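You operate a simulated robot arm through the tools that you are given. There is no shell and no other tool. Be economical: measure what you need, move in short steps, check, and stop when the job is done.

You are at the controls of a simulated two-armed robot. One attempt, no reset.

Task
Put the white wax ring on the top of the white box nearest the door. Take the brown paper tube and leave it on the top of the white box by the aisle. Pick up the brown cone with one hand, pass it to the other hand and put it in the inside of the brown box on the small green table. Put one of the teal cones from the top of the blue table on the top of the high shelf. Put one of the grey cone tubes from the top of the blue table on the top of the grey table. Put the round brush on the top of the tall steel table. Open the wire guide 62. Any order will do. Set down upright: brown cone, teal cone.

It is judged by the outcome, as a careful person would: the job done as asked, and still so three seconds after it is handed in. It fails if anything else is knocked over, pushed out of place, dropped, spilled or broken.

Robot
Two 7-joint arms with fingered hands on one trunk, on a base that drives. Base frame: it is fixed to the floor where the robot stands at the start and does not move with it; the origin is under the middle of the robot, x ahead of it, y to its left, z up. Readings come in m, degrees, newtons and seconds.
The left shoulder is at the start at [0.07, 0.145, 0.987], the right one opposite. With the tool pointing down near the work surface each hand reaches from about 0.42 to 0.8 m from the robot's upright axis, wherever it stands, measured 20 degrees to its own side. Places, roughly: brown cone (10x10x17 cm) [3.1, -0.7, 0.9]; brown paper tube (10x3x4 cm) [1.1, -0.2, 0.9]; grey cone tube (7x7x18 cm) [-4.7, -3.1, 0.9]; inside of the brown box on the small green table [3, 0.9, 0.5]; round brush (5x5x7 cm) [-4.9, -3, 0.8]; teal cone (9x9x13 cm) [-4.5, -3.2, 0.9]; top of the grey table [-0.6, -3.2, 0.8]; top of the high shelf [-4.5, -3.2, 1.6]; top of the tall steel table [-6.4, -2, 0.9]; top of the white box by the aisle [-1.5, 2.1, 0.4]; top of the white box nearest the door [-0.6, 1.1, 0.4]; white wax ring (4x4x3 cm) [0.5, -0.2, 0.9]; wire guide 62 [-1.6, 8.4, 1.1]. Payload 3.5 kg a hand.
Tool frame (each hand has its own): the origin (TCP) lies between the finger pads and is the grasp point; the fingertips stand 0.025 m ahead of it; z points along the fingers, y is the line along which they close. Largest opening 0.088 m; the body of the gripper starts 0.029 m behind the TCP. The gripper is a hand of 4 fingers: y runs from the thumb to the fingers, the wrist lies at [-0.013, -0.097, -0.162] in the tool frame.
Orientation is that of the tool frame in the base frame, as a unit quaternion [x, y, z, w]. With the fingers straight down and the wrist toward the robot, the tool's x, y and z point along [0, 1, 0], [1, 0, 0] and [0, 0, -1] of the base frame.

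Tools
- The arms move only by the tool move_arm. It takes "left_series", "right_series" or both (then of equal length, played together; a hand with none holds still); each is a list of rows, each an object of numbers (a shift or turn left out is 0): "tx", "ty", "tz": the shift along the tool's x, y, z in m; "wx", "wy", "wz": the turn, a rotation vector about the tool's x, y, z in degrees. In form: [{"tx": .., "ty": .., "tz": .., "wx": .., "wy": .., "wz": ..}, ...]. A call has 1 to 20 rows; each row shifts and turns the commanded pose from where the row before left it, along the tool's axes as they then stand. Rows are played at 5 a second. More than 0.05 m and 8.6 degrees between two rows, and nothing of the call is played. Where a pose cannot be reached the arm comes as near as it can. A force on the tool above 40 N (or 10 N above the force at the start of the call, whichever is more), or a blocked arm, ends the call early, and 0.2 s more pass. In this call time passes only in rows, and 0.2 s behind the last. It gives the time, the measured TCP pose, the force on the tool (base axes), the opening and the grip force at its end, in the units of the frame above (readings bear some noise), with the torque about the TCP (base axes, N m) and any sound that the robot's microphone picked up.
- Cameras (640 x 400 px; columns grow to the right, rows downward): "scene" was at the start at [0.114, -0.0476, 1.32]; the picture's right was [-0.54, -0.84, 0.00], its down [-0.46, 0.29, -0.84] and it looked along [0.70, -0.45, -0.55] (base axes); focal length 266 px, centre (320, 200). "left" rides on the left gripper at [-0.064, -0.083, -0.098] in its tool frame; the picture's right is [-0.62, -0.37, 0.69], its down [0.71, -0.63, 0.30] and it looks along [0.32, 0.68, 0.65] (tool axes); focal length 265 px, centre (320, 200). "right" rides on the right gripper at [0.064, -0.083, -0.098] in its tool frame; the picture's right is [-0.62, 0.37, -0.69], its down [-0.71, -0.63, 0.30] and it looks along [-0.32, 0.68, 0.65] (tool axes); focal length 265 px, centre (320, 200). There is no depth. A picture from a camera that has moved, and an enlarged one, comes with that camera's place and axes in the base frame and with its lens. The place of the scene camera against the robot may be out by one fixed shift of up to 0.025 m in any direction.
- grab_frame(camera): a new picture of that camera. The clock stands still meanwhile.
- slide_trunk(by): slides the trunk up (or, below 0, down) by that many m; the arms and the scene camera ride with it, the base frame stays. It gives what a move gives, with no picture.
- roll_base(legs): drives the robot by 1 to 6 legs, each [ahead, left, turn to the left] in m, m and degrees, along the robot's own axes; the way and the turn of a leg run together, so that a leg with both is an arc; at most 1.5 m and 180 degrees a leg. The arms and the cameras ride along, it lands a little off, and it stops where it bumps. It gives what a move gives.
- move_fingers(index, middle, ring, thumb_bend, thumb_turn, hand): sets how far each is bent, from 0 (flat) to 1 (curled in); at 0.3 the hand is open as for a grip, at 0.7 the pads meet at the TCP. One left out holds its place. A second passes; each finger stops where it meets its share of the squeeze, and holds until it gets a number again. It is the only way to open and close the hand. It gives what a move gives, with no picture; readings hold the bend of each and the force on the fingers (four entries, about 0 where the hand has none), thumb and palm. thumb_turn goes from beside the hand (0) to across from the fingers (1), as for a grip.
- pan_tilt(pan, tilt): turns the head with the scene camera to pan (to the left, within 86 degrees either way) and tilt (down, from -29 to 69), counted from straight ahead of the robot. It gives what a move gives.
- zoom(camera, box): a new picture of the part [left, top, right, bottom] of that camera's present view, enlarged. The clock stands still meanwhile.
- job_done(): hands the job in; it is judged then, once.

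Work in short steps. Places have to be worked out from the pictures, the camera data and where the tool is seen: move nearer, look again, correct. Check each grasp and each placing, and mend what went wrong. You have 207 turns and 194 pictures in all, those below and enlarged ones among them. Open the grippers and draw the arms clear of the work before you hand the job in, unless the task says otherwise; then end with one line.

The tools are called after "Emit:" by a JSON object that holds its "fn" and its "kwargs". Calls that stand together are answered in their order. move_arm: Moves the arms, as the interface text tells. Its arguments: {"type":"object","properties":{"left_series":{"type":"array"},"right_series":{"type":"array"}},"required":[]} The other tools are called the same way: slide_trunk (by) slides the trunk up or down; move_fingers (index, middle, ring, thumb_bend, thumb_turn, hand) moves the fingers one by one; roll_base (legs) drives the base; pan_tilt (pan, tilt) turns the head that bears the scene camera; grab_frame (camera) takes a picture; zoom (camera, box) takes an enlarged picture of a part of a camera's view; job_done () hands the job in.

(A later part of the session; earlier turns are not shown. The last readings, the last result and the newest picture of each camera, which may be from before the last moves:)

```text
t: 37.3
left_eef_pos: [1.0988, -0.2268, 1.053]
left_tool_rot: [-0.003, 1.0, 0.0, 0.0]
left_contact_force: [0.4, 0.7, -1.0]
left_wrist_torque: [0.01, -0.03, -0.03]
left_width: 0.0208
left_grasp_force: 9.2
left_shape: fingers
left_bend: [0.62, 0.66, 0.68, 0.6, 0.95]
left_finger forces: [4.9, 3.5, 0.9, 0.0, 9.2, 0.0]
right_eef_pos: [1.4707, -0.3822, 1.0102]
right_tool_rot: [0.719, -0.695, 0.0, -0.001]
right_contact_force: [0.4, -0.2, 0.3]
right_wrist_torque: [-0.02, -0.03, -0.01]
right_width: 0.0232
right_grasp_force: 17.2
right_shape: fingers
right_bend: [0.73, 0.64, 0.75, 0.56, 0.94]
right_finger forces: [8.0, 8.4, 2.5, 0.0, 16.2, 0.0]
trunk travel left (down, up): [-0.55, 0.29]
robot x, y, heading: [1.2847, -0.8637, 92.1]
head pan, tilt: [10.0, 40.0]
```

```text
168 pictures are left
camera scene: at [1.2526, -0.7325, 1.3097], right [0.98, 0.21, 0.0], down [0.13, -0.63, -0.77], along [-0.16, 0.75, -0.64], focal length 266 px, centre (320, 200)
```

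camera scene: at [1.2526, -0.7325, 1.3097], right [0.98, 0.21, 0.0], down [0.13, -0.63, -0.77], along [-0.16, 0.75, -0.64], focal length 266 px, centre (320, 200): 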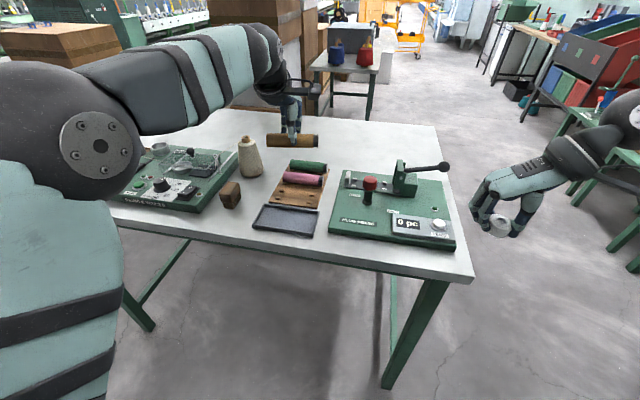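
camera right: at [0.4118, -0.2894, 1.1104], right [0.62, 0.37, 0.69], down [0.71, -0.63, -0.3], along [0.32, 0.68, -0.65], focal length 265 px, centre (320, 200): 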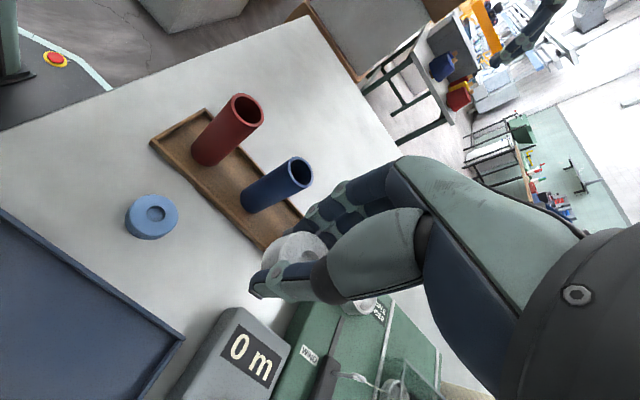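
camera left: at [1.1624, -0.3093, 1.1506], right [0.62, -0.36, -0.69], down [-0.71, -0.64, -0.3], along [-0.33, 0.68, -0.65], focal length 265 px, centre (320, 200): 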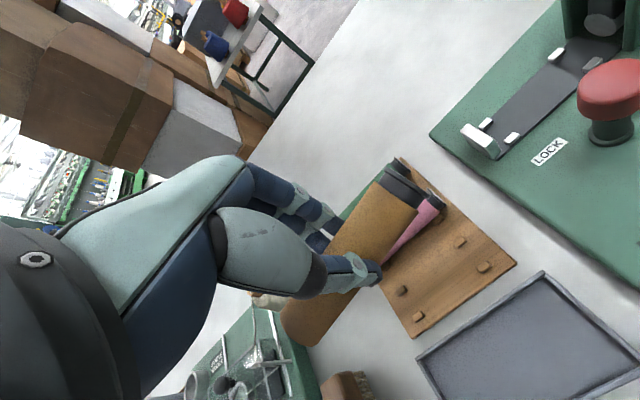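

The tube is secured. I firm up the grip slightly, back away from the table, strafe past it to x≈-0.6 and look toward the boxes.

Emit:
{"fn": "move_fingers", "kwargs": {"hand": "left", "index": 0.76, "middle": 0.76, "thumb_bend": 0.76}}

Emit:
{"fn": "roll_base", "kwargs": {"legs": [[-0.35, 0, 0], [0, 1.5, -1], [0, 0.38, -1]]}}

Emit:
{"fn": "pan_tilt", "kwargs": {"pan": 0, "tilt": 20}}

Emit:
{"fn": "grab_frame", "kwargs": {"camera": "scene"}}

Emit:
{"fn": "pan_tilt", "kwargs": {"pan": 60, "tilt": 20}}

Emit:
{"fn": "grab_frame", "kwargs": {"camera": "scene"}}

```text
t: 38.3
left_eef_pos: [1.0972, -0.2266, 1.0518]
left_tool_rot: [-0.004, 1.0, 0.0, 0.001]
left_contact_force: [1.1, 0.5, -0.6]
left_wrist_torque: [0.01, 0.01, -0.04]
left_width: 0.0201
left_grasp_force: 15.8
left_shape: fingers
left_bend: [0.74, 0.74, 0.7, 0.56, 0.94]
left_finger forces: [9.0, 6.3, 0.0, 0.0, 16.3, 0.0]
right_eef_pos: [1.4715, -0.3819, 1.0099]
right_tool_rot: [0.718, -0.696, 0.0, 0.0]
right_contact_force: [0.4, 0.2, -0.1]
right_wrist_torque: [0.0, -0.01, 0.06]
right_width: 0.0233
right_grasp_force: 17.3
right_shape: fingers
right_bend: [0.73, 0.64, 0.75, 0.56, 0.94]
right_finger forces: [8.0, 8.3, 2.5, 0.0, 16.2, 0.1]
trunk travel left (down, up): [-0.55, 0.29]
robot x, y, heading: [1.2793, -0.8645, 91.5]
head pan, tilt: [10.0, 40.0]
```

```text
t: 49.5
left_eef_pos: [-0.7544, -0.6347, 1.0535]
left_tool_rot: [0.004, 1.0, -0.001, 0.001]
left_contact_force: [0.2, 0.3, -0.8]
left_wrist_torque: [0.01, -0.01, 0.0]
left_width: 0.0201
left_grasp_force: 16.1
left_shape: fingers
left_bend: [0.74, 0.74, 0.7, 0.56, 0.94]
left_finger forces: [8.9, 6.4, 0.0, 0.1, 16.2, 0.0]
right_eef_pos: [-0.3831, -0.7946, 1.0096]
right_tool_rot: [0.714, -0.7, -0.001, 0.001]
right_contact_force: [-0.6, 0.0, -0.5]
right_wrist_torque: [0.01, 0.02, 0.03]
right_width: 0.0234
right_grasp_force: 17.7
right_shape: fingers
right_bend: [0.73, 0.64, 0.75, 0.56, 0.94]
right_finger forces: [8.1, 8.3, 2.6, 0.1, 16.2, 0.1]
trunk travel left (down, up): [-0.55, 0.29]
robot x, y, heading: [-0.5795, -1.2764, 91.1]
head pan, tilt: [10.0, 40.0]
```

```text
t: 50.4
left_eef_pos: [-0.7527, -0.635, 1.0526]
left_tool_rot: [0.004, 1.0, -0.001, 0.0]
left_contact_force: [0.5, -0.3, -0.2]
left_wrist_torque: [0.01, 0.01, -0.01]
left_width: 0.02
left_grasp_force: 15.5
left_shape: fingers
left_bend: [0.74, 0.74, 0.7, 0.56, 0.94]
left_finger forces: [8.9, 6.3, 0.0, 0.0, 16.1, 0.1]
right_eef_pos: [-0.3819, -0.7967, 1.0108]
right_tool_rot: [0.714, -0.701, 0.0, 0.0]
right_contact_force: [0.2, 0.4, -0.2]
right_wrist_torque: [0.03, 0.01, 0.02]
right_width: 0.0232
right_grasp_force: 17.6
right_shape: fingers
right_bend: [0.73, 0.64, 0.75, 0.56, 0.94]
right_finger forces: [8.0, 8.3, 2.5, 0.0, 16.2, 0.0]
trunk travel left (down, up): [-0.55, 0.29]
robot x, y, heading: [-0.5787, -1.2748, 90.8]
head pan, tilt: [0.0, 20.0]
```

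```text
167 pictures are left
camera scene: at [-0.5918, -1.1331, 1.341], right [1.0, 0.02, 0.0], down [0.01, -0.34, -0.94], along [-0.02, 0.94, -0.34], focal length 266 px, centre (320, 200)
```

scene: 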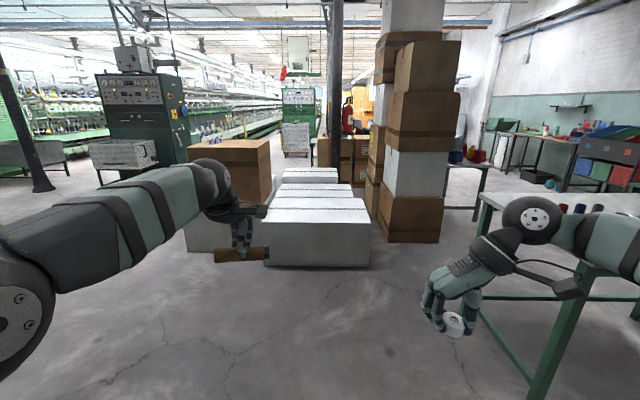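

```text
t: 51.7
left_eef_pos: [-0.7537, -0.6347, 1.0532]
left_tool_rot: [0.005, 1.0, 0.0, 0.0]
left_contact_force: [0.1, 0.6, -0.1]
left_wrist_torque: [0.02, 0.03, 0.0]
left_width: 0.0202
left_grasp_force: 15.3
left_shape: fingers
left_bend: [0.74, 0.74, 0.7, 0.56, 0.94]
left_finger forces: [9.0, 6.3, 0.1, 0.0, 16.1, 0.0]
right_eef_pos: [-0.3829, -0.796, 1.0104]
right_tool_rot: [0.713, -0.701, 0.0, 0.0]
right_contact_force: [-0.5, 0.3, -0.5]
right_wrist_torque: [-0.01, 0.02, 0.01]
right_width: 0.0232
right_grasp_force: 17.5
right_shape: fingers
right_bend: [0.73, 0.64, 0.75, 0.56, 0.94]
right_finger forces: [7.9, 8.4, 2.6, 0.0, 16.1, 0.0]
trunk travel left (down, up): [-0.55, 0.29]
robot x, y, heading: [-0.581, -1.2769, 91.0]
head pan, tilt: [60.0, 20.0]
```

```text
166 pictures are left
camera scene: at [-0.6717, -1.181, 1.3411], right [0.49, 0.87, 0.0], down [0.3, -0.17, -0.94], along [-0.82, 0.46, -0.34], focal length 266 px, centre (320, 200)
```

scene: 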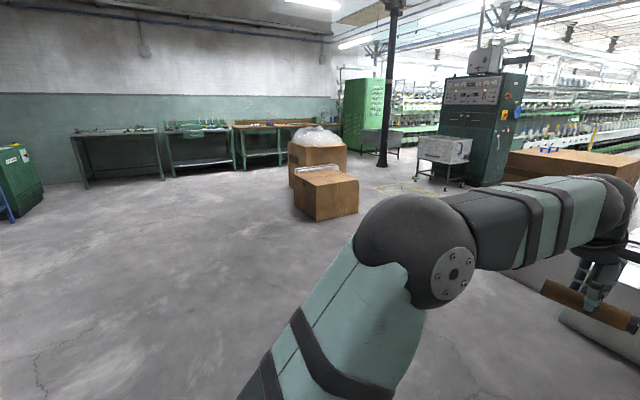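

Box nearest the door: x -1.07…-0.22, y 0.85…1.35, top ≈0.41. I drive to about (-0.70, 0.45) facing it, then check again before lowering.

Emit:
{"fn": "roll_base", "kwargs": {"legs": [[1.2, 0.12, 0], [0.5, 0, 0]]}}

Emit:
{"fn": "pan_tilt", "kwargs": {"pan": 0, "tilt": 35}}

Emit:
{"fn": "grab_frame", "kwargs": {"camera": "scene"}}

Emit:
{"fn": "grab_frame", "kwargs": {"camera": "left"}}

Emit:
{"fn": "grab_frame", "kwargs": {"camera": "right"}}

```text
t: 60.5
left_eef_pos: [-0.9041, 1.0938, 1.0516]
left_tool_rot: [0.007, 1.0, 0.0, 0.0]
left_contact_force: [-0.6, 0.5, -0.4]
left_wrist_torque: [0.02, 0.01, 0.0]
left_width: 0.02
left_grasp_force: 15.8
left_shape: fingers
left_bend: [0.74, 0.74, 0.7, 0.56, 0.94]
left_finger forces: [9.0, 6.4, 0.0, 0.0, 16.1, 0.0]
right_eef_pos: [-0.5351, 0.9315, 1.0098]
right_tool_rot: [0.711, -0.703, 0.001, 0.001]
right_contact_force: [0.2, -0.1, 0.3]
right_wrist_torque: [0.02, 0.0, -0.01]
right_width: 0.0234
right_grasp_force: 17.6
right_shape: fingers
right_bend: [0.73, 0.64, 0.75, 0.56, 0.94]
right_finger forces: [8.0, 8.3, 2.7, 0.1, 16.1, 0.1]
trunk travel left (down, up): [-0.55, 0.29]
robot x, y, heading: [-0.7315, 0.4506, 90.6]
head pan, tilt: [60.0, 20.0]
```

```text
t: 61.8
left_eef_pos: [-0.9042, 1.0944, 1.0532]
left_tool_rot: [0.007, 1.0, 0.0, 0.0]
left_contact_force: [0.4, 0.1, -0.9]
left_wrist_torque: [0.02, -0.01, 0.0]
left_width: 0.0201
left_grasp_force: 15.3
left_shape: fingers
left_bend: [0.74, 0.74, 0.7, 0.56, 0.94]
left_finger forces: [8.9, 6.3, 0.1, 0.0, 16.2, 0.0]
right_eef_pos: [-0.5348, 0.9316, 1.01]
right_tool_rot: [0.712, -0.702, 0.0, 0.0]
right_contact_force: [-0.2, -0.5, -0.5]
right_wrist_torque: [-0.03, -0.01, 0.02]
right_width: 0.0233
right_grasp_force: 17.7
right_shape: fingers
right_bend: [0.73, 0.64, 0.75, 0.56, 0.94]
right_finger forces: [8.0, 8.3, 2.6, 0.0, 16.2, 0.0]
trunk travel left (down, up): [-0.55, 0.29]
robot x, y, heading: [-0.7303, 0.4517, 90.7]
head pan, tilt: [0.0, 35.0]
```

```text
165 pictures are left
camera scene: at [-0.7449, 0.5903, 1.3172], right [1.0, 0.01, 0.0], down [0.01, -0.57, -0.82], along [-0.01, 0.82, -0.57], focal length 266 px, centre (320, 200)
```

scene: 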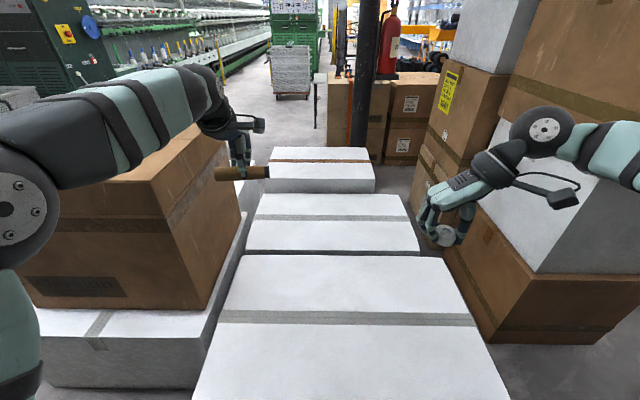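

```text
164 pictures are left
camera left: at [-0.8412, 1.0108, 1.1499], right [0.61, -0.38, -0.69], down [-0.72, -0.62, -0.3], along [-0.32, 0.69, -0.65], focal length 265 px, centre (320, 200)
```

left: 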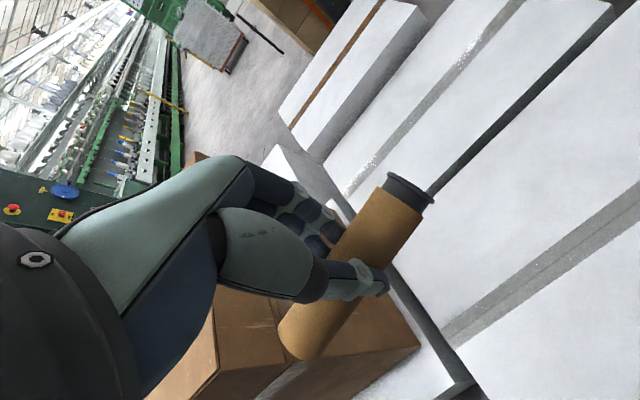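

```text
163 pictures are left
camera right: at [-0.45, 0.8668, 1.1099], right [-0.38, 0.62, 0.69], down [0.62, 0.72, -0.3], along [-0.69, 0.32, -0.65], focal length 265 px, centre (320, 200)
```

right: 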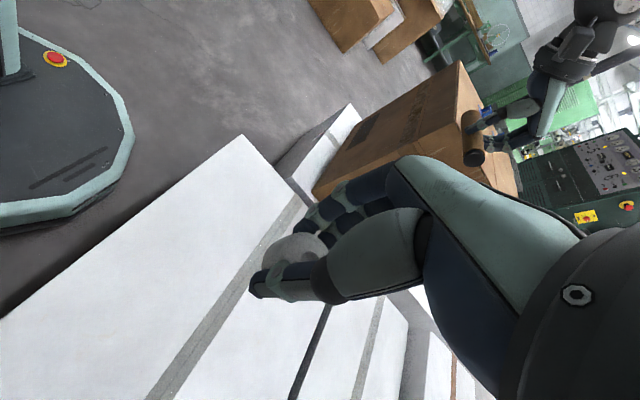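

I shift right a little and pull the left hand up and back so the left elbow stays clear of the brown carton. Then I lower the trunk in two steps.

Emit:
{"fn": "roll_base", "kwargs": {"legs": [[0, -0.13, 0]]}}

Emit:
{"fn": "move_arm", "kwargs": {"left_series": [{"ty": -0.03, "tz": -0.04}, {"ty": -0.03, "tz": -0.04}, {"ty": -0.03, "tz": -0.04}], "right_series": [{"tx": 0.02}, {"tx": 0.03}, {"tx": 0.03}]}}

Emit:
{"fn": "slide_trunk", "kwargs": {"by": -0.3}}

Emit:
{"fn": "grab_frame", "kwargs": {"camera": "right"}}

Emit:
{"fn": "grab_frame", "kwargs": {"camera": "scene"}}

```text
t: 63.0
left_eef_pos: [-0.7711, 1.096, 1.0524]
left_tool_rot: [0.007, 1.0, -0.001, 0.0]
left_contact_force: [-0.6, 0.4, -0.2]
left_wrist_torque: [0.01, -0.01, -0.01]
left_width: 0.0202
left_grasp_force: 15.6
left_shape: fingers
left_bend: [0.74, 0.74, 0.7, 0.56, 0.94]
left_finger forces: [9.1, 6.3, 0.0, 0.0, 16.1, 0.0]
right_eef_pos: [-0.4004, 0.9322, 1.0104]
right_tool_rot: [0.711, -0.703, 0.0, 0.0]
right_contact_force: [-0.5, 0.0, -0.1]
right_wrist_torque: [-0.01, -0.01, 0.04]
right_width: 0.0233
right_grasp_force: 17.8
right_shape: fingers
right_bend: [0.73, 0.64, 0.75, 0.56, 0.94]
right_finger forces: [8.0, 8.3, 2.6, 0.0, 16.1, 0.0]
trunk travel left (down, up): [-0.55, 0.29]
robot x, y, heading: [-0.5974, 0.4529, 90.8]
head pan, tilt: [0.0, 35.0]
```

```text
t: 63.9
left_eef_pos: [-0.7739, 1.0032, 1.175]
left_tool_rot: [0.007, 1.0, 0.001, 0.0]
left_contact_force: [0.1, -0.4, -0.3]
left_wrist_torque: [-0.02, -0.01, -0.01]
left_width: 0.0198
left_grasp_force: 15.7
left_shape: fingers
left_bend: [0.74, 0.74, 0.7, 0.56, 0.94]
left_finger forces: [9.1, 6.3, 0.0, 0.0, 16.0, 0.0]
right_eef_pos: [-0.3989, 0.8498, 1.0097]
right_tool_rot: [0.711, -0.703, -0.001, -0.002]
right_contact_force: [-0.7, -0.1, 0.6]
right_wrist_torque: [0.03, 0.01, 0.01]
right_width: 0.023
right_grasp_force: 17.8
right_shape: fingers
right_bend: [0.73, 0.64, 0.75, 0.56, 0.94]
right_finger forces: [8.0, 8.3, 2.8, 0.1, 16.2, 0.1]
trunk travel left (down, up): [-0.55, 0.29]
robot x, y, heading: [-0.6016, 0.4545, 90.6]
head pan, tilt: [0.0, 35.0]
```

```text
t: 66.8
left_eef_pos: [-0.775, 1.0076, 0.8743]
left_tool_rot: [0.008, 1.0, -0.001, 0.0]
left_contact_force: [0.4, -0.6, -0.2]
left_wrist_torque: [0.03, -0.02, -0.02]
left_width: 0.0202
left_grasp_force: 15.4
left_shape: fingers
left_bend: [0.74, 0.74, 0.7, 0.56, 0.94]
left_finger forces: [9.0, 6.3, 0.1, 0.1, 16.0, 0.1]
right_eef_pos: [-0.3983, 0.8523, 0.7102]
right_tool_rot: [0.711, -0.703, 0.0, 0.001]
right_contact_force: [-0.2, 0.3, -0.2]
right_wrist_torque: [0.05, 0.01, 0.01]
right_width: 0.0231
right_grasp_force: 17.5
right_shape: fingers
right_bend: [0.73, 0.64, 0.75, 0.56, 0.94]
right_finger forces: [7.9, 8.4, 2.8, 0.0, 16.0, 0.0]
trunk travel left (down, up): [-0.25, 0.59]
robot x, y, heading: [-0.5964, 0.4541, 90.7]
head pan, tilt: [0.0, 35.0]
```

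```text
162 pictures are left
camera right: at [-0.3153, 0.7888, 0.8089], right [-0.38, 0.62, 0.69], down [0.62, 0.72, -0.3], along [-0.69, 0.32, -0.65], focal length 265 px, centre (320, 200)
```

right: 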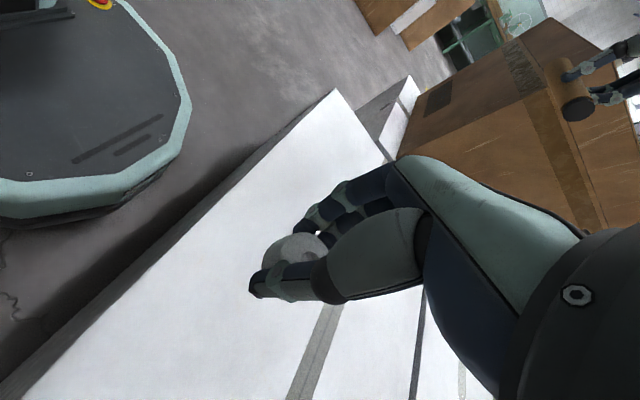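

```text
161 pictures are left
camera scene: at [-0.6129, 0.5917, 1.0173], right [1.0, 0.01, 0.0], down [0.01, -0.57, -0.82], along [-0.01, 0.82, -0.57], focal length 266 px, centre (320, 200)
```

scene: 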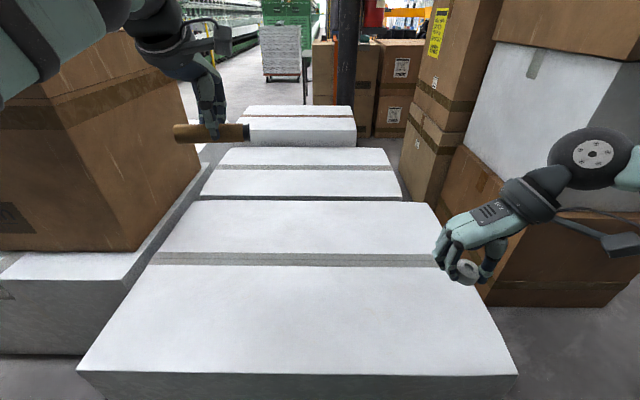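

The right hand moved backward, because its +x now points back. I move it forward over the box, lower the trunk 0.2, and look.

Emit:
{"fn": "move_arm", "kwargs": {"right_series": [{"tx": -0.05, "ty": 0.02}, {"tx": -0.05, "ty": 0.02}, {"tx": -0.05, "ty": 0.01}]}}

Emit:
{"fn": "slide_trunk", "kwargs": {"by": -0.2}}

Emit:
{"fn": "grab_frame", "kwargs": {"camera": "scene"}}

Emit:
{"fn": "grab_frame", "kwargs": {"camera": "right"}}

```text
refused: row 1 steps farther than a row can; nothing moved
```

```text
t: 69.0
left_eef_pos: [-0.7746, 1.0064, 0.674]
left_tool_rot: [0.008, 1.0, 0.0, 0.0]
left_contact_force: [0.0, -0.3, 0.6]
left_wrist_torque: [0.01, 0.01, -0.02]
left_width: 0.0201
left_grasp_force: 15.6
left_shape: fingers
left_bend: [0.74, 0.74, 0.7, 0.56, 0.94]
left_finger forces: [9.0, 6.2, 0.0, 0.1, 15.9, 0.1]
right_eef_pos: [-0.3987, 0.8535, 0.5093]
right_tool_rot: [0.711, -0.703, 0.0, -0.001]
right_contact_force: [0.8, -1.1, -0.4]
right_wrist_torque: [0.01, 0.0, -0.04]
right_width: 0.0231
right_grasp_force: 17.8
right_shape: fingers
right_bend: [0.73, 0.64, 0.75, 0.56, 0.94]
right_finger forces: [8.0, 8.3, 2.8, 0.0, 16.1, 0.0]
trunk travel left (down, up): [-0.05, 0.79]
robot x, y, heading: [-0.5992, 0.4513, 90.6]
head pan, tilt: [0.0, 35.0]
```

```text
160 pictures are left
camera scene: at [-0.6129, 0.5917, 0.8173], right [1.0, 0.01, 0.0], down [0.01, -0.57, -0.82], along [-0.01, 0.82, -0.57], focal length 266 px, centre (320, 200)
```

scene: 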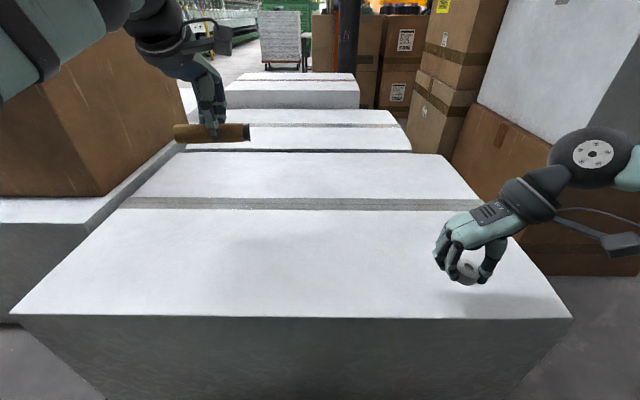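

```text
159 pictures are left
camera right: at [-0.3153, 0.7888, 0.6089], right [-0.38, 0.62, 0.69], down [0.62, 0.72, -0.3], along [-0.69, 0.32, -0.65], focal length 265 px, centre (320, 200)
```

right: 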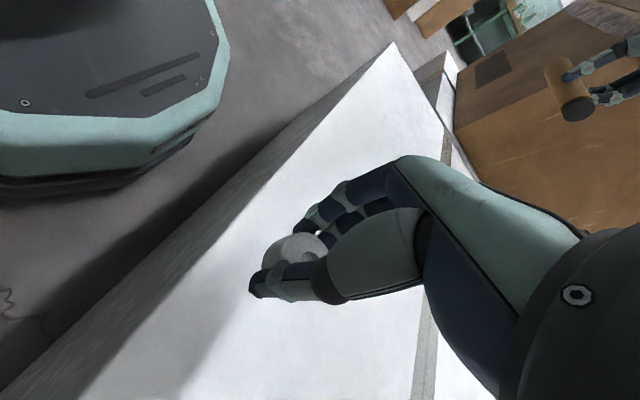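

I move forward and inward, then down in steps to just above expected contact.

Emit:
{"fn": "move_arm", "kwargs": {"right_series": [{"tx": -0.04, "ty": 0.015}, {"tx": -0.04, "ty": 0.015}, {"tx": -0.04, "ty": 0.015}, {"tx": -0.02}, {"tz": 0.03}, {"tz": 0.02}]}}

Emit:
{"fn": "zoom", "kwargs": {"camera": "scene", "box": [380, 150, 580, 290]}}

Emit:
{"fn": "grab_frame", "kwargs": {"camera": "right"}}

```text
t: 70.4
left_eef_pos: [-0.774, 1.0072, 0.6742]
left_tool_rot: [0.006, 1.0, 0.0, 0.0]
left_contact_force: [0.4, 0.4, 0.0]
left_wrist_torque: [0.0, -0.02, -0.02]
left_width: 0.0201
left_grasp_force: 14.9
left_shape: fingers
left_bend: [0.74, 0.74, 0.7, 0.56, 0.94]
left_finger forces: [9.0, 6.2, 0.1, 0.0, 15.9, 0.0]
right_eef_pos: [-0.4453, 0.9934, 0.4583]
right_tool_rot: [0.712, -0.702, 0.0, 0.0]
right_contact_force: [0.1, 0.3, -0.3]
right_wrist_torque: [0.0, 0.0, 0.03]
right_width: 0.023
right_grasp_force: 17.3
right_shape: fingers
right_bend: [0.73, 0.64, 0.75, 0.56, 0.94]
right_finger forces: [7.6, 8.2, 3.2, 0.0, 15.6, 0.0]
trunk travel left (down, up): [-0.05, 0.79]
robot x, y, heading: [-0.5958, 0.456, 90.8]
head pan, tilt: [0.0, 35.0]
```

```text
2.86 times, centred on (480, 220) of scene
camera zoom: at [-0.6129, 0.5918, 0.8172], right [1.0, 0.01, 0.0], down [0.01, -0.57, -0.82], along [-0.01, 0.82, -0.57], focal length 760 px, centre (-137, 143)
```

zoom: 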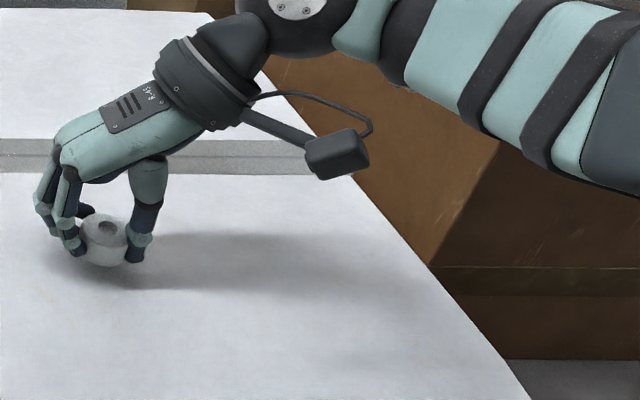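

```text
157 pictures are left
camera right: at [-0.3622, 0.9287, 0.5574], right [-0.38, 0.62, 0.69], down [0.62, 0.72, -0.3], along [-0.69, 0.32, -0.65], focal length 265 px, centre (320, 200)
```

right: 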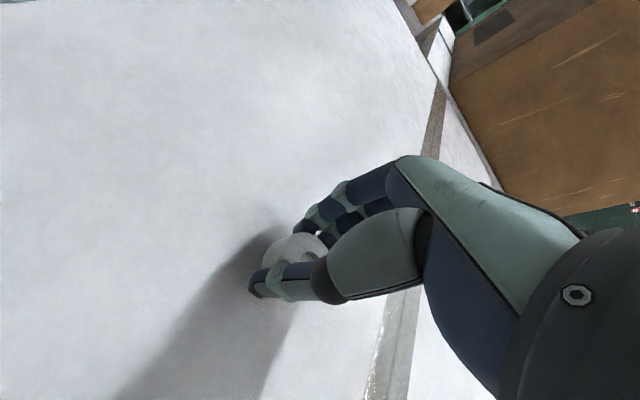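

Close to the surface. I lower in millimetre steps while watching the force.

Emit:
{"fn": "move_arm", "kwargs": {"right_series": [{"tz": 0.004}, {"tz": 0.004}, {"tz": 0.003}]}}

Emit:
{"fn": "zoom", "kwargs": {"camera": "scene", "box": [370, 180, 450, 250]}}

```text
t: 71.2
left_eef_pos: [-0.7745, 1.0076, 0.6734]
left_tool_rot: [0.007, 1.0, 0.0, 0.0]
left_contact_force: [-0.7, 0.3, -0.3]
left_wrist_torque: [0.0, 0.0, 0.01]
left_width: 0.0198
left_grasp_force: 16.1
left_shape: fingers
left_bend: [0.74, 0.74, 0.7, 0.56, 0.94]
left_finger forces: [9.1, 6.2, 0.0, 0.1, 16.2, 0.1]
right_eef_pos: [-0.446, 0.9945, 0.4485]
right_tool_rot: [0.711, -0.703, -0.001, -0.001]
right_contact_force: [-0.3, 0.0, 1.2]
right_wrist_torque: [0.0, -0.05, 0.0]
right_width: 0.0228
right_grasp_force: 17.5
right_shape: fingers
right_bend: [0.73, 0.64, 0.75, 0.56, 0.94]
right_finger forces: [7.7, 8.2, 3.5, 0.0, 15.6, 0.1]
trunk travel left (down, up): [-0.05, 0.79]
robot x, y, heading: [-0.6012, 0.4528, 90.7]
head pan, tilt: [0.0, 35.0]
```

```text
5.71 times, centred on (410, 215) of scene
camera zoom: at [-0.6129, 0.5916, 0.8173], right [1.0, 0.01, 0.0], down [0.01, -0.57, -0.82], along [-0.01, 0.82, -0.57], focal length 1520 px, centre (-194, 114)
```

zoom: 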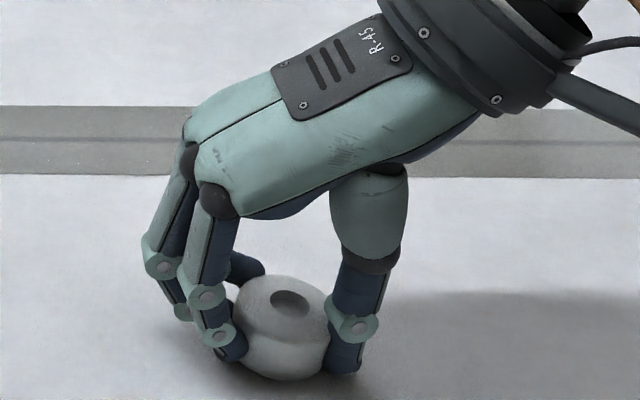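

Emit:
{"fn": "move_arm", "kwargs": {"right_series": [{"tz": 0.003}, {"tz": 0.003}]}}

Emit:
{"fn": "zoom", "kwargs": {"camera": "scene", "box": [370, 180, 450, 250]}}

```text
t: 71.8
left_eef_pos: [-0.7761, 1.0055, 0.6765]
left_tool_rot: [0.006, 1.0, 0.002, 0.001]
left_contact_force: [-0.7, 0.6, -0.8]
left_wrist_torque: [-0.02, 0.01, 0.01]
left_width: 0.0201
left_grasp_force: 16.1
left_shape: fingers
left_bend: [0.74, 0.74, 0.7, 0.56, 0.94]
left_finger forces: [9.0, 6.2, 0.1, 0.1, 16.0, 0.1]
right_eef_pos: [-0.4471, 0.9922, 0.4459]
right_tool_rot: [0.711, -0.703, -0.004, -0.004]
right_contact_force: [0.0, 2.2, 27.5]
right_wrist_torque: [-0.12, -0.8, 0.05]
right_width: 0.0229
right_grasp_force: 27.3
right_shape: fingers
right_bend: [0.73, 0.73, 0.75, 0.56, 0.94]
right_finger forces: [7.6, 7.7, 6.2, 0.0, 33.5, 0.1]
trunk travel left (down, up): [-0.05, 0.79]
robot x, y, heading: [-0.602, 0.4549, 90.7]
head pan, tilt: [0.0, 35.0]
```

```text
5.71 times, centred on (410, 215) of scene
camera zoom: at [-0.6137, 0.5896, 0.8181], right [1.0, 0.01, 0.0], down [0.01, -0.57, -0.82], along [-0.01, 0.82, -0.57], focal length 1520 px, centre (-194, 114)
```

zoom: 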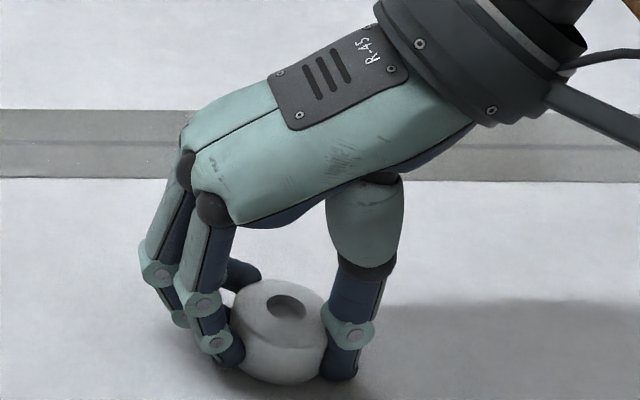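

Contact at 27 N. I lift 1 mm to relieve it, open gradually, then withdraw upward.

Emit:
{"fn": "move_arm", "kwargs": {"right_series": [{"tz": -0.003}]}}

Emit:
{"fn": "move_fingers", "kwargs": {"hand": "right", "index": 0.45, "middle": 0.45, "ring": 0.45, "thumb_bend": 0.42}}

Emit:
{"fn": "move_arm", "kwargs": {"right_series": [{"tz": -0.03}, {"tz": -0.05}, {"tz": -0.05}, {"tz": -0.05}]}}

Emit:
{"fn": "grab_frame", "kwargs": {"camera": "scene"}}

```text
t: 72.2
left_eef_pos: [-0.7754, 1.0063, 0.676]
left_tool_rot: [0.008, 1.0, 0.002, 0.0]
left_contact_force: [0.0, -0.4, -0.3]
left_wrist_torque: [0.0, -0.01, 0.02]
left_width: 0.0201
left_grasp_force: 15.3
left_shape: fingers
left_bend: [0.74, 0.74, 0.7, 0.56, 0.94]
left_finger forces: [9.0, 6.2, 0.1, 0.1, 15.9, 0.0]
right_eef_pos: [-0.4456, 0.9929, 0.4467]
right_tool_rot: [0.712, -0.703, -0.002, -0.002]
right_contact_force: [-1.4, 4.2, 23.4]
right_wrist_torque: [-0.07, -0.65, 0.07]
right_width: 0.0228
right_grasp_force: 27.1
right_shape: fingers
right_bend: [0.73, 0.73, 0.75, 0.56, 0.94]
right_finger forces: [7.8, 8.1, 7.6, 0.0, 30.6, 0.1]
trunk travel left (down, up): [-0.05, 0.79]
robot x, y, heading: [-0.5955, 0.4511, 90.6]
head pan, tilt: [0.0, 35.0]
```

```text
t: 73.2
left_eef_pos: [-0.7752, 1.0058, 0.6762]
left_tool_rot: [0.007, 1.0, 0.002, -0.001]
left_contact_force: [0.3, -1.0, -0.5]
left_wrist_torque: [-0.02, 0.0, -0.03]
left_width: 0.02
left_grasp_force: 16.1
left_shape: fingers
left_bend: [0.74, 0.74, 0.7, 0.56, 0.94]
left_finger forces: [9.0, 6.3, 0.0, 0.0, 16.1, 0.0]
right_eef_pos: [-0.4457, 0.9927, 0.4469]
right_tool_rot: [0.712, -0.703, -0.001, -0.002]
right_contact_force: [9.9, -2.8, 27.0]
right_wrist_torque: [-0.18, 0.17, 0.12]
right_width: 0.0363
right_grasp_force: 13.4
right_shape: fingers
right_bend: [0.6, 0.5, 0.45, 0.42, 0.97]
right_finger forces: [17.1, 9.3, 0.0, 0.0, 0.0, 0.0]
trunk travel left (down, up): [-0.05, 0.79]
robot x, y, heading: [-0.6024, 0.4545, 90.7]
head pan, tilt: [0.0, 35.0]
```

```text
t: 74.1
left_eef_pos: [-0.7743, 1.0072, 0.6727]
left_tool_rot: [0.007, 1.0, -0.001, 0.0]
left_contact_force: [-0.3, 0.1, -0.5]
left_wrist_torque: [0.01, 0.02, 0.0]
left_width: 0.02
left_grasp_force: 16.0
left_shape: fingers
left_bend: [0.74, 0.74, 0.7, 0.56, 0.94]
left_finger forces: [9.0, 6.2, 0.0, 0.1, 16.0, 0.0]
right_eef_pos: [-0.4484, 0.9951, 0.5953]
right_tool_rot: [-0.703, 0.711, 0.006, -0.006]
right_contact_force: [-12.1, -1.0, -3.0]
right_wrist_torque: [0.35, -0.99, -1.06]
right_width: 0.0556
right_grasp_force: 0.0
right_shape: fingers
right_bend: [0.45, 0.45, 0.45, 0.42, 0.97]
right_finger forces: [0.0, 0.0, 0.1, 0.0, 0.0, 0.0]
trunk travel left (down, up): [-0.05, 0.79]
robot x, y, heading: [-0.603, 0.4539, 90.8]
head pan, tilt: [0.0, 35.0]
stopped in row 4 (right hand): the force on the tool passed its limit at 137 N (the readings are from after the stop); the commanded pose is now the measured one
```

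```text
154 pictures are left
camera scene: at [-0.6129, 0.5921, 0.8171], right [1.0, 0.01, 0.0], down [0.01, -0.57, -0.82], along [-0.01, 0.82, -0.57], focal length 266 px, centre (320, 200)
```

scene: 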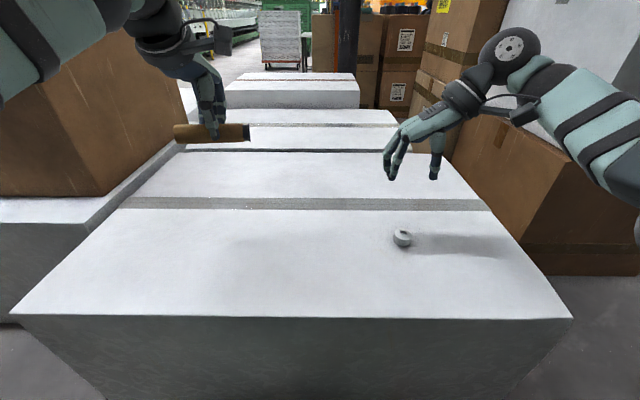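

The ring is on the box, but the right arm bumped something at the end, probably the elbow against the carton stack. I look at both.

Emit:
{"fn": "zoom", "kwargs": {"camera": "scene", "box": [370, 210, 450, 260]}}

Emit:
{"fn": "pan_tilt", "kwargs": {"pan": -55, "tilt": 0}}

Emit:
{"fn": "grab_frame", "kwargs": {"camera": "scene"}}

```text
8.00 times, centred on (410, 235) of scene
camera zoom: at [-0.6129, 0.5921, 0.8171], right [1.0, 0.01, 0.0], down [0.01, -0.57, -0.82], along [-0.01, 0.82, -0.57], focal length 2128 px, centre (-400, -80)
```

zoom: 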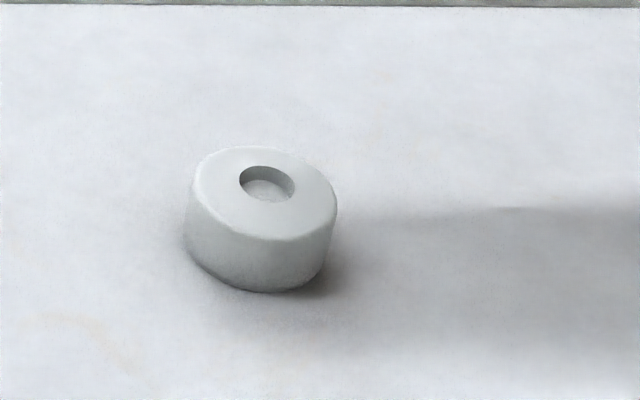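

```text
t: 75.4
left_eef_pos: [-0.7754, 1.0066, 0.6746]
left_tool_rot: [0.006, 1.0, 0.0, -0.001]
left_contact_force: [0.1, -0.1, -0.2]
left_wrist_torque: [0.0, 0.01, 0.0]
left_width: 0.0199
left_grasp_force: 15.2
left_shape: fingers
left_bend: [0.74, 0.74, 0.7, 0.56, 0.94]
left_finger forces: [9.0, 6.3, 0.0, 0.0, 16.0, 0.1]
right_eef_pos: [-0.4483, 0.9956, 0.5966]
right_tool_rot: [-0.704, 0.71, 0.007, -0.005]
right_contact_force: [-26.7, 0.6, -3.4]
right_wrist_torque: [0.3, -2.5, -1.87]
right_width: 0.0558
right_grasp_force: 0.1
right_shape: fingers
right_bend: [0.45, 0.45, 0.45, 0.42, 0.97]
right_finger forces: [0.0, 0.0, 0.0, 0.1, 0.1, 0.1]
trunk travel left (down, up): [-0.05, 0.79]
robot x, y, heading: [-0.5993, 0.4557, 90.9]
head pan, tilt: [-55.0, 0.0]
```

```text
152 pictures are left
camera scene: at [-0.5389, 0.5563, 0.8733], right [0.58, -0.81, 0.0], down [0.0, 0.0, -1.0], along [0.81, 0.58, 0.0], focal length 266 px, centre (320, 200)
```

scene: 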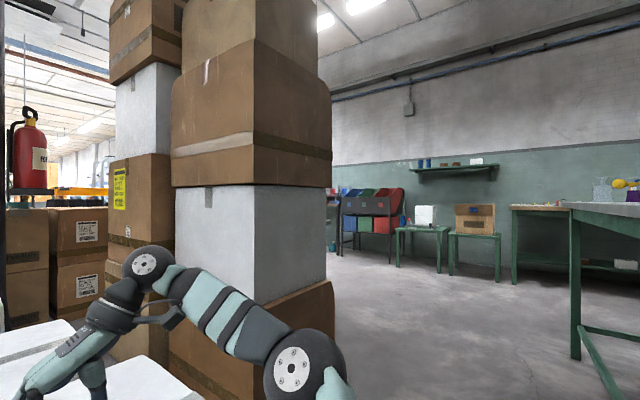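

The ring sits flat. The right arm is pressing on the stack's near corner, so I back the base straight away from it and check that the stack is unmoved.

Emit:
{"fn": "roll_base", "kwargs": {"legs": [[-0.3, 0, 0]]}}

Emit:
{"fn": "grab_frame", "kwargs": {"camera": "scene"}}

```text
t: 77.4
left_eef_pos: [-0.7717, 0.7088, 0.6738]
left_tool_rot: [0.008, 1.0, -0.001, 0.0]
left_contact_force: [0.3, 0.1, -0.3]
left_wrist_torque: [0.01, 0.0, 0.02]
left_width: 0.0197
left_grasp_force: 15.4
left_shape: fingers
left_bend: [0.74, 0.74, 0.7, 0.56, 0.94]
left_finger forces: [9.0, 6.3, 0.0, 0.0, 16.1, 0.1]
right_eef_pos: [-0.4444, 0.6948, 0.5958]
right_tool_rot: [-0.703, 0.711, 0.007, -0.004]
right_contact_force: [-30.0, 0.8, -5.9]
right_wrist_torque: [0.35, -2.78, -2.14]
right_width: 0.0555
right_grasp_force: 0.1
right_shape: fingers
right_bend: [0.45, 0.45, 0.45, 0.42, 0.97]
right_finger forces: [0.1, 0.0, 0.0, 0.0, 0.0, 0.0]
trunk travel left (down, up): [-0.05, 0.79]
robot x, y, heading: [-0.5964, 0.1521, 90.7]
head pan, tilt: [-55.0, 0.0]
```

```text
151 pictures are left
camera scene: at [-0.5355, 0.2567, 0.8734], right [0.58, -0.81, 0.0], down [0.0, 0.0, -1.0], along [0.81, 0.58, 0.0], focal length 266 px, centre (320, 200)
```

scene: 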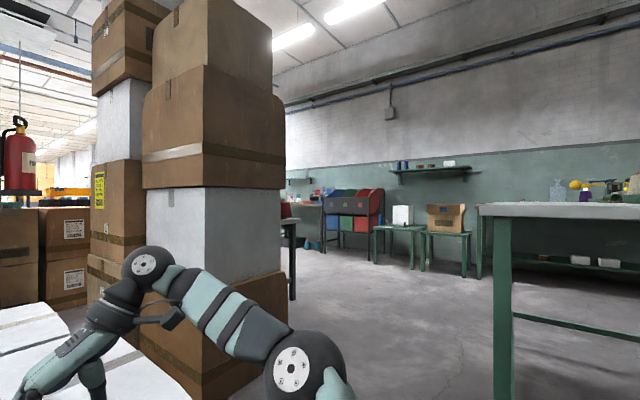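

The force stayed after moving away, so it was the arm folding onto itself, and the stack was not touched. I unfold it by moving the hand forward and outward.

Emit:
{"fn": "move_arm", "kwargs": {"right_series": [{"tx": -0.04}, {"tx": -0.04, "ty": -0.02}, {"tx": -0.04, "ty": -0.02}]}}

Emit:
{"fn": "pan_tilt", "kwargs": {"pan": -5, "tilt": 15}}

Emit:
{"fn": "grab_frame", "kwargs": {"camera": "scene"}}

```text
t: 77.7
left_eef_pos: [-0.7695, 0.708, 0.6723]
left_tool_rot: [0.007, 1.0, -0.001, 0.0]
left_contact_force: [0.2, 0.0, 0.1]
left_wrist_torque: [0.04, 0.03, -0.02]
left_width: 0.02
left_grasp_force: 15.2
left_shape: fingers
left_bend: [0.74, 0.74, 0.7, 0.56, 0.94]
left_finger forces: [9.0, 6.2, 0.0, 0.1, 16.0, 0.0]
right_eef_pos: [-0.4462, 0.7022, 0.5978]
right_tool_rot: [-0.697, 0.717, 0.011, -0.01]
right_contact_force: [-12.4, 0.9, -4.0]
right_wrist_torque: [0.14, -1.01, -0.8]
right_width: 0.0557
right_grasp_force: 0.0
right_shape: fingers
right_bend: [0.45, 0.45, 0.45, 0.42, 0.98]
right_finger forces: [0.0, 0.0, 0.1, 0.0, 0.0, 0.1]
trunk travel left (down, up): [-0.05, 0.79]
robot x, y, heading: [-0.5963, 0.152, 90.6]
head pan, tilt: [-55.0, 0.0]
stopped in row 1 (right hand): the force on the tool passed its limit at 108 N (the readings are from after the stop); the commanded pose is now the measured one
```

```text
t: 78.9
left_eef_pos: [-0.771, 0.7081, 0.6735]
left_tool_rot: [0.007, 1.0, -0.001, 0.0]
left_contact_force: [0.7, 0.6, -0.2]
left_wrist_torque: [-0.04, -0.02, -0.01]
left_width: 0.0199
left_grasp_force: 16.0
left_shape: fingers
left_bend: [0.74, 0.74, 0.7, 0.56, 0.94]
left_finger forces: [8.9, 6.3, 0.0, 0.1, 15.9, 0.1]
right_eef_pos: [-0.4446, 0.7008, 0.5987]
right_tool_rot: [-0.696, 0.718, 0.009, -0.008]
right_contact_force: [-25.0, 0.0, -2.7]
right_wrist_torque: [0.22, -2.52, -1.89]
right_width: 0.0556
right_grasp_force: 0.1
right_shape: fingers
right_bend: [0.45, 0.45, 0.45, 0.42, 0.98]
right_finger forces: [0.0, 0.0, 0.0, 0.0, 0.0, 0.0]
trunk travel left (down, up): [-0.05, 0.79]
robot x, y, heading: [-0.5943, 0.1525, 90.6]
head pan, tilt: [-5.0, 15.0]
```

```text
150 pictures are left
camera scene: at [-0.6014, 0.2975, 0.8492], right [1.0, -0.08, 0.0], down [-0.02, -0.26, -0.97], along [0.07, 0.96, -0.26], focal length 266 px, centre (320, 200)
```

scene: 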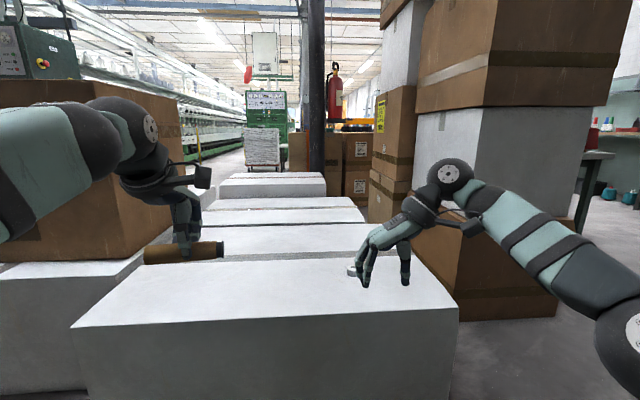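

The sharp wrist bend presses the hand's camera mount against the forearm. I turn the hand back toward its default yaw while moving it outward.

Emit:
{"fn": "move_arm", "kwargs": {"right_series": [{"wz": 4, "tz": 0.01, "ty": -0.005}, {"wz": 8, "ty": -0.01}, {"wz": 8, "ty": -0.01}, {"wz": 8}, {"wz": 8}, {"wz": 8}, {"wz": 8}]}}

Emit:
{"fn": "grab_frame", "kwargs": {"camera": "scene"}}

```text
t: 80.5
left_eef_pos: [-0.7704, 0.7079, 0.6737]
left_tool_rot: [0.007, 1.0, -0.001, -0.001]
left_contact_force: [0.5, -0.7, 0.0]
left_wrist_torque: [-0.01, 0.0, -0.01]
left_width: 0.02
left_grasp_force: 15.8
left_shape: fingers
left_bend: [0.74, 0.74, 0.7, 0.56, 0.94]
left_finger forces: [9.0, 6.4, 0.0, 0.0, 15.8, 0.0]
right_eef_pos: [-0.4204, 0.6983, 0.5876]
right_tool_rot: [-0.311, 0.95, 0.006, -0.012]
right_contact_force: [-0.5, -0.7, 0.2]
right_wrist_torque: [0.03, 0.02, 0.0]
right_width: 0.0555
right_grasp_force: 0.1
right_shape: fingers
right_bend: [0.45, 0.45, 0.45, 0.42, 0.98]
right_finger forces: [0.1, 0.0, 0.0, 0.1, 0.0, 0.1]
trunk travel left (down, up): [-0.05, 0.79]
robot x, y, heading: [-0.5964, 0.1544, 90.8]
head pan, tilt: [-5.0, 15.0]
```

```text
149 pictures are left
camera scene: at [-0.6015, 0.2975, 0.8492], right [1.0, -0.08, 0.0], down [-0.02, -0.26, -0.97], along [0.07, 0.96, -0.26], focal length 266 px, centre (320, 200)
```

scene: 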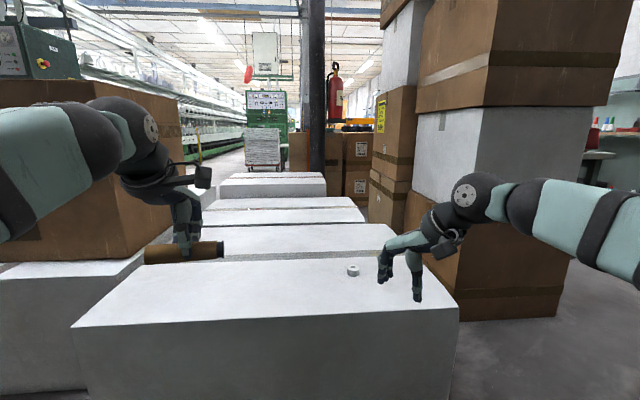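

All free now and the ring is undisturbed. I raise the trunk and strafe left to look for the white box by the aisle.

Emit:
{"fn": "slide_trunk", "kwargs": {"by": 0.4}}

Emit:
{"fn": "roll_base", "kwargs": {"legs": [[-0.05, 0, 0], [0, 1.5, -1]]}}

Emit:
{"fn": "pan_tilt", "kwargs": {"pan": 0, "tilt": 20}}

Emit:
{"fn": "grab_frame", "kwargs": {"camera": "scene"}}

Emit:
{"fn": "pan_tilt", "kwargs": {"pan": 50, "tilt": 20}}

Emit:
{"fn": "grab_frame", "kwargs": {"camera": "scene"}}

```text
t: 84.3
left_eef_pos: [-0.7695, 0.7087, 1.0724]
left_tool_rot: [0.006, 1.0, -0.001, 0.0]
left_contact_force: [-0.5, 0.1, 0.3]
left_wrist_torque: [-0.01, 0.04, 0.01]
left_width: 0.0204
left_grasp_force: 15.8
left_shape: fingers
left_bend: [0.74, 0.74, 0.7, 0.56, 0.94]
left_finger forces: [8.9, 6.3, 0.1, 0.1, 16.0, 0.1]
right_eef_pos: [-0.4207, 0.6987, 0.9876]
right_tool_rot: [-0.312, 0.95, 0.006, -0.012]
right_contact_force: [1.1, 0.1, -0.5]
right_wrist_torque: [0.01, 0.01, 0.02]
right_width: 0.0555
right_grasp_force: 0.2
right_shape: fingers
right_bend: [0.45, 0.45, 0.45, 0.42, 0.98]
right_finger forces: [0.1, 0.1, 0.0, 0.0, 0.0, 0.0]
trunk travel left (down, up): [-0.45, 0.39]
robot x, y, heading: [-0.594, 0.1546, 90.5]
head pan, tilt: [-5.0, 15.0]
```

```text
t: 92.3
left_eef_pos: [-2.2682, 0.6552, 1.0741]
left_tool_rot: [0.014, 1.0, 0.0, 0.0]
left_contact_force: [0.0, 0.1, -1.1]
left_wrist_torque: [0.0, 0.01, 0.03]
left_width: 0.0198
left_grasp_force: 15.5
left_shape: fingers
left_bend: [0.74, 0.74, 0.7, 0.56, 0.94]
left_finger forces: [9.1, 6.3, 0.0, 0.0, 16.0, 0.1]
right_eef_pos: [-1.9185, 0.6409, 0.9881]
right_tool_rot: [-0.307, 0.952, 0.006, -0.013]
right_contact_force: [-0.5, -0.2, 1.0]
right_wrist_torque: [0.01, 0.01, 0.04]
right_width: 0.0557
right_grasp_force: 0.0
right_shape: fingers
right_bend: [0.45, 0.45, 0.45, 0.42, 0.98]
right_finger forces: [0.1, 0.1, 0.0, 0.0, 0.1, 0.1]
trunk travel left (down, up): [-0.45, 0.39]
robot x, y, heading: [-2.1027, 0.0971, 90.1]
head pan, tilt: [-5.0, 15.0]
```

```text
t: 92.9
left_eef_pos: [-2.2678, 0.6553, 1.0739]
left_tool_rot: [0.014, 1.0, 0.0, 0.001]
left_contact_force: [0.3, -0.6, -0.4]
left_wrist_torque: [0.01, 0.01, -0.01]
left_width: 0.0202
left_grasp_force: 15.4
left_shape: fingers
left_bend: [0.74, 0.74, 0.7, 0.56, 0.94]
left_finger forces: [9.0, 6.3, 0.0, 0.0, 16.0, 0.1]
right_eef_pos: [-1.9178, 0.641, 0.9879]
right_tool_rot: [-0.306, 0.952, 0.007, -0.012]
right_contact_force: [-1.3, -0.1, -0.1]
right_wrist_torque: [0.0, -0.02, 0.02]
right_width: 0.0556
right_grasp_force: 0.1
right_shape: fingers
right_bend: [0.45, 0.45, 0.45, 0.42, 0.98]
right_finger forces: [0.1, 0.1, 0.0, 0.0, 0.1, 0.0]
trunk travel left (down, up): [-0.45, 0.39]
robot x, y, heading: [-2.1021, 0.1005, 90.1]
head pan, tilt: [0.0, 20.0]
```

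```text
148 pictures are left
camera scene: at [-2.1121, 0.2427, 1.2411], right [1.0, 0.0, 0.0], down [0.0, -0.34, -0.94], along [0.0, 0.94, -0.34], focal length 266 px, centre (320, 200)
```

scene: 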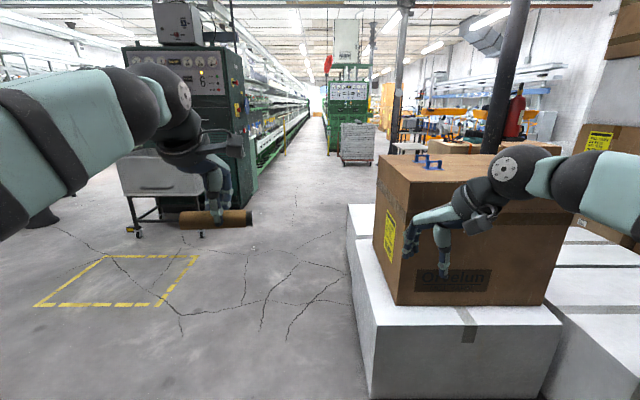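

```text
t: 94.1
left_eef_pos: [-2.2684, 0.6563, 1.0734]
left_tool_rot: [0.014, 1.0, -0.001, 0.0]
left_contact_force: [-0.3, -0.9, -0.2]
left_wrist_torque: [0.01, 0.01, 0.01]
left_width: 0.0198
left_grasp_force: 15.2
left_shape: fingers
left_bend: [0.74, 0.74, 0.7, 0.56, 0.94]
left_finger forces: [9.1, 6.3, 0.0, 0.1, 16.0, 0.0]
right_eef_pos: [-1.9176, 0.6403, 0.987]
right_tool_rot: [-0.305, 0.952, 0.006, -0.013]
right_contact_force: [0.0, 0.2, 0.1]
right_wrist_torque: [0.01, -0.01, -0.01]
right_width: 0.0553
right_grasp_force: 0.0
right_shape: fingers
right_bend: [0.45, 0.45, 0.45, 0.42, 0.98]
right_finger forces: [0.0, 0.1, 0.0, 0.0, 0.0, 0.0]
trunk travel left (down, up): [-0.45, 0.39]
robot x, y, heading: [-2.0996, 0.0975, 89.9]
head pan, tilt: [50.0, 20.0]
```

```text
147 pictures are left
camera scene: at [-2.1835, 0.2098, 1.2411], right [0.65, 0.76, 0.0], down [0.26, -0.22, -0.94], along [-0.72, 0.61, -0.34], focal length 266 px, centre (320, 200)
```

scene: 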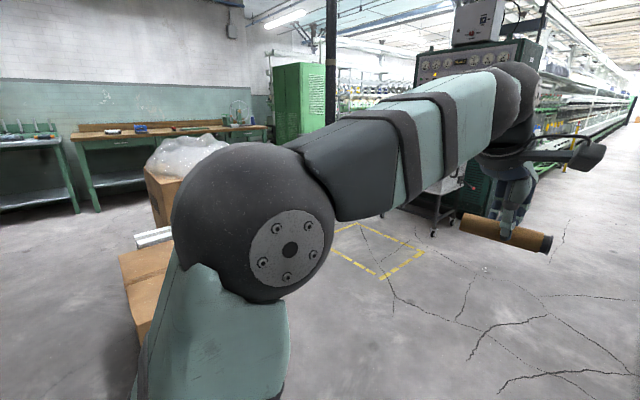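

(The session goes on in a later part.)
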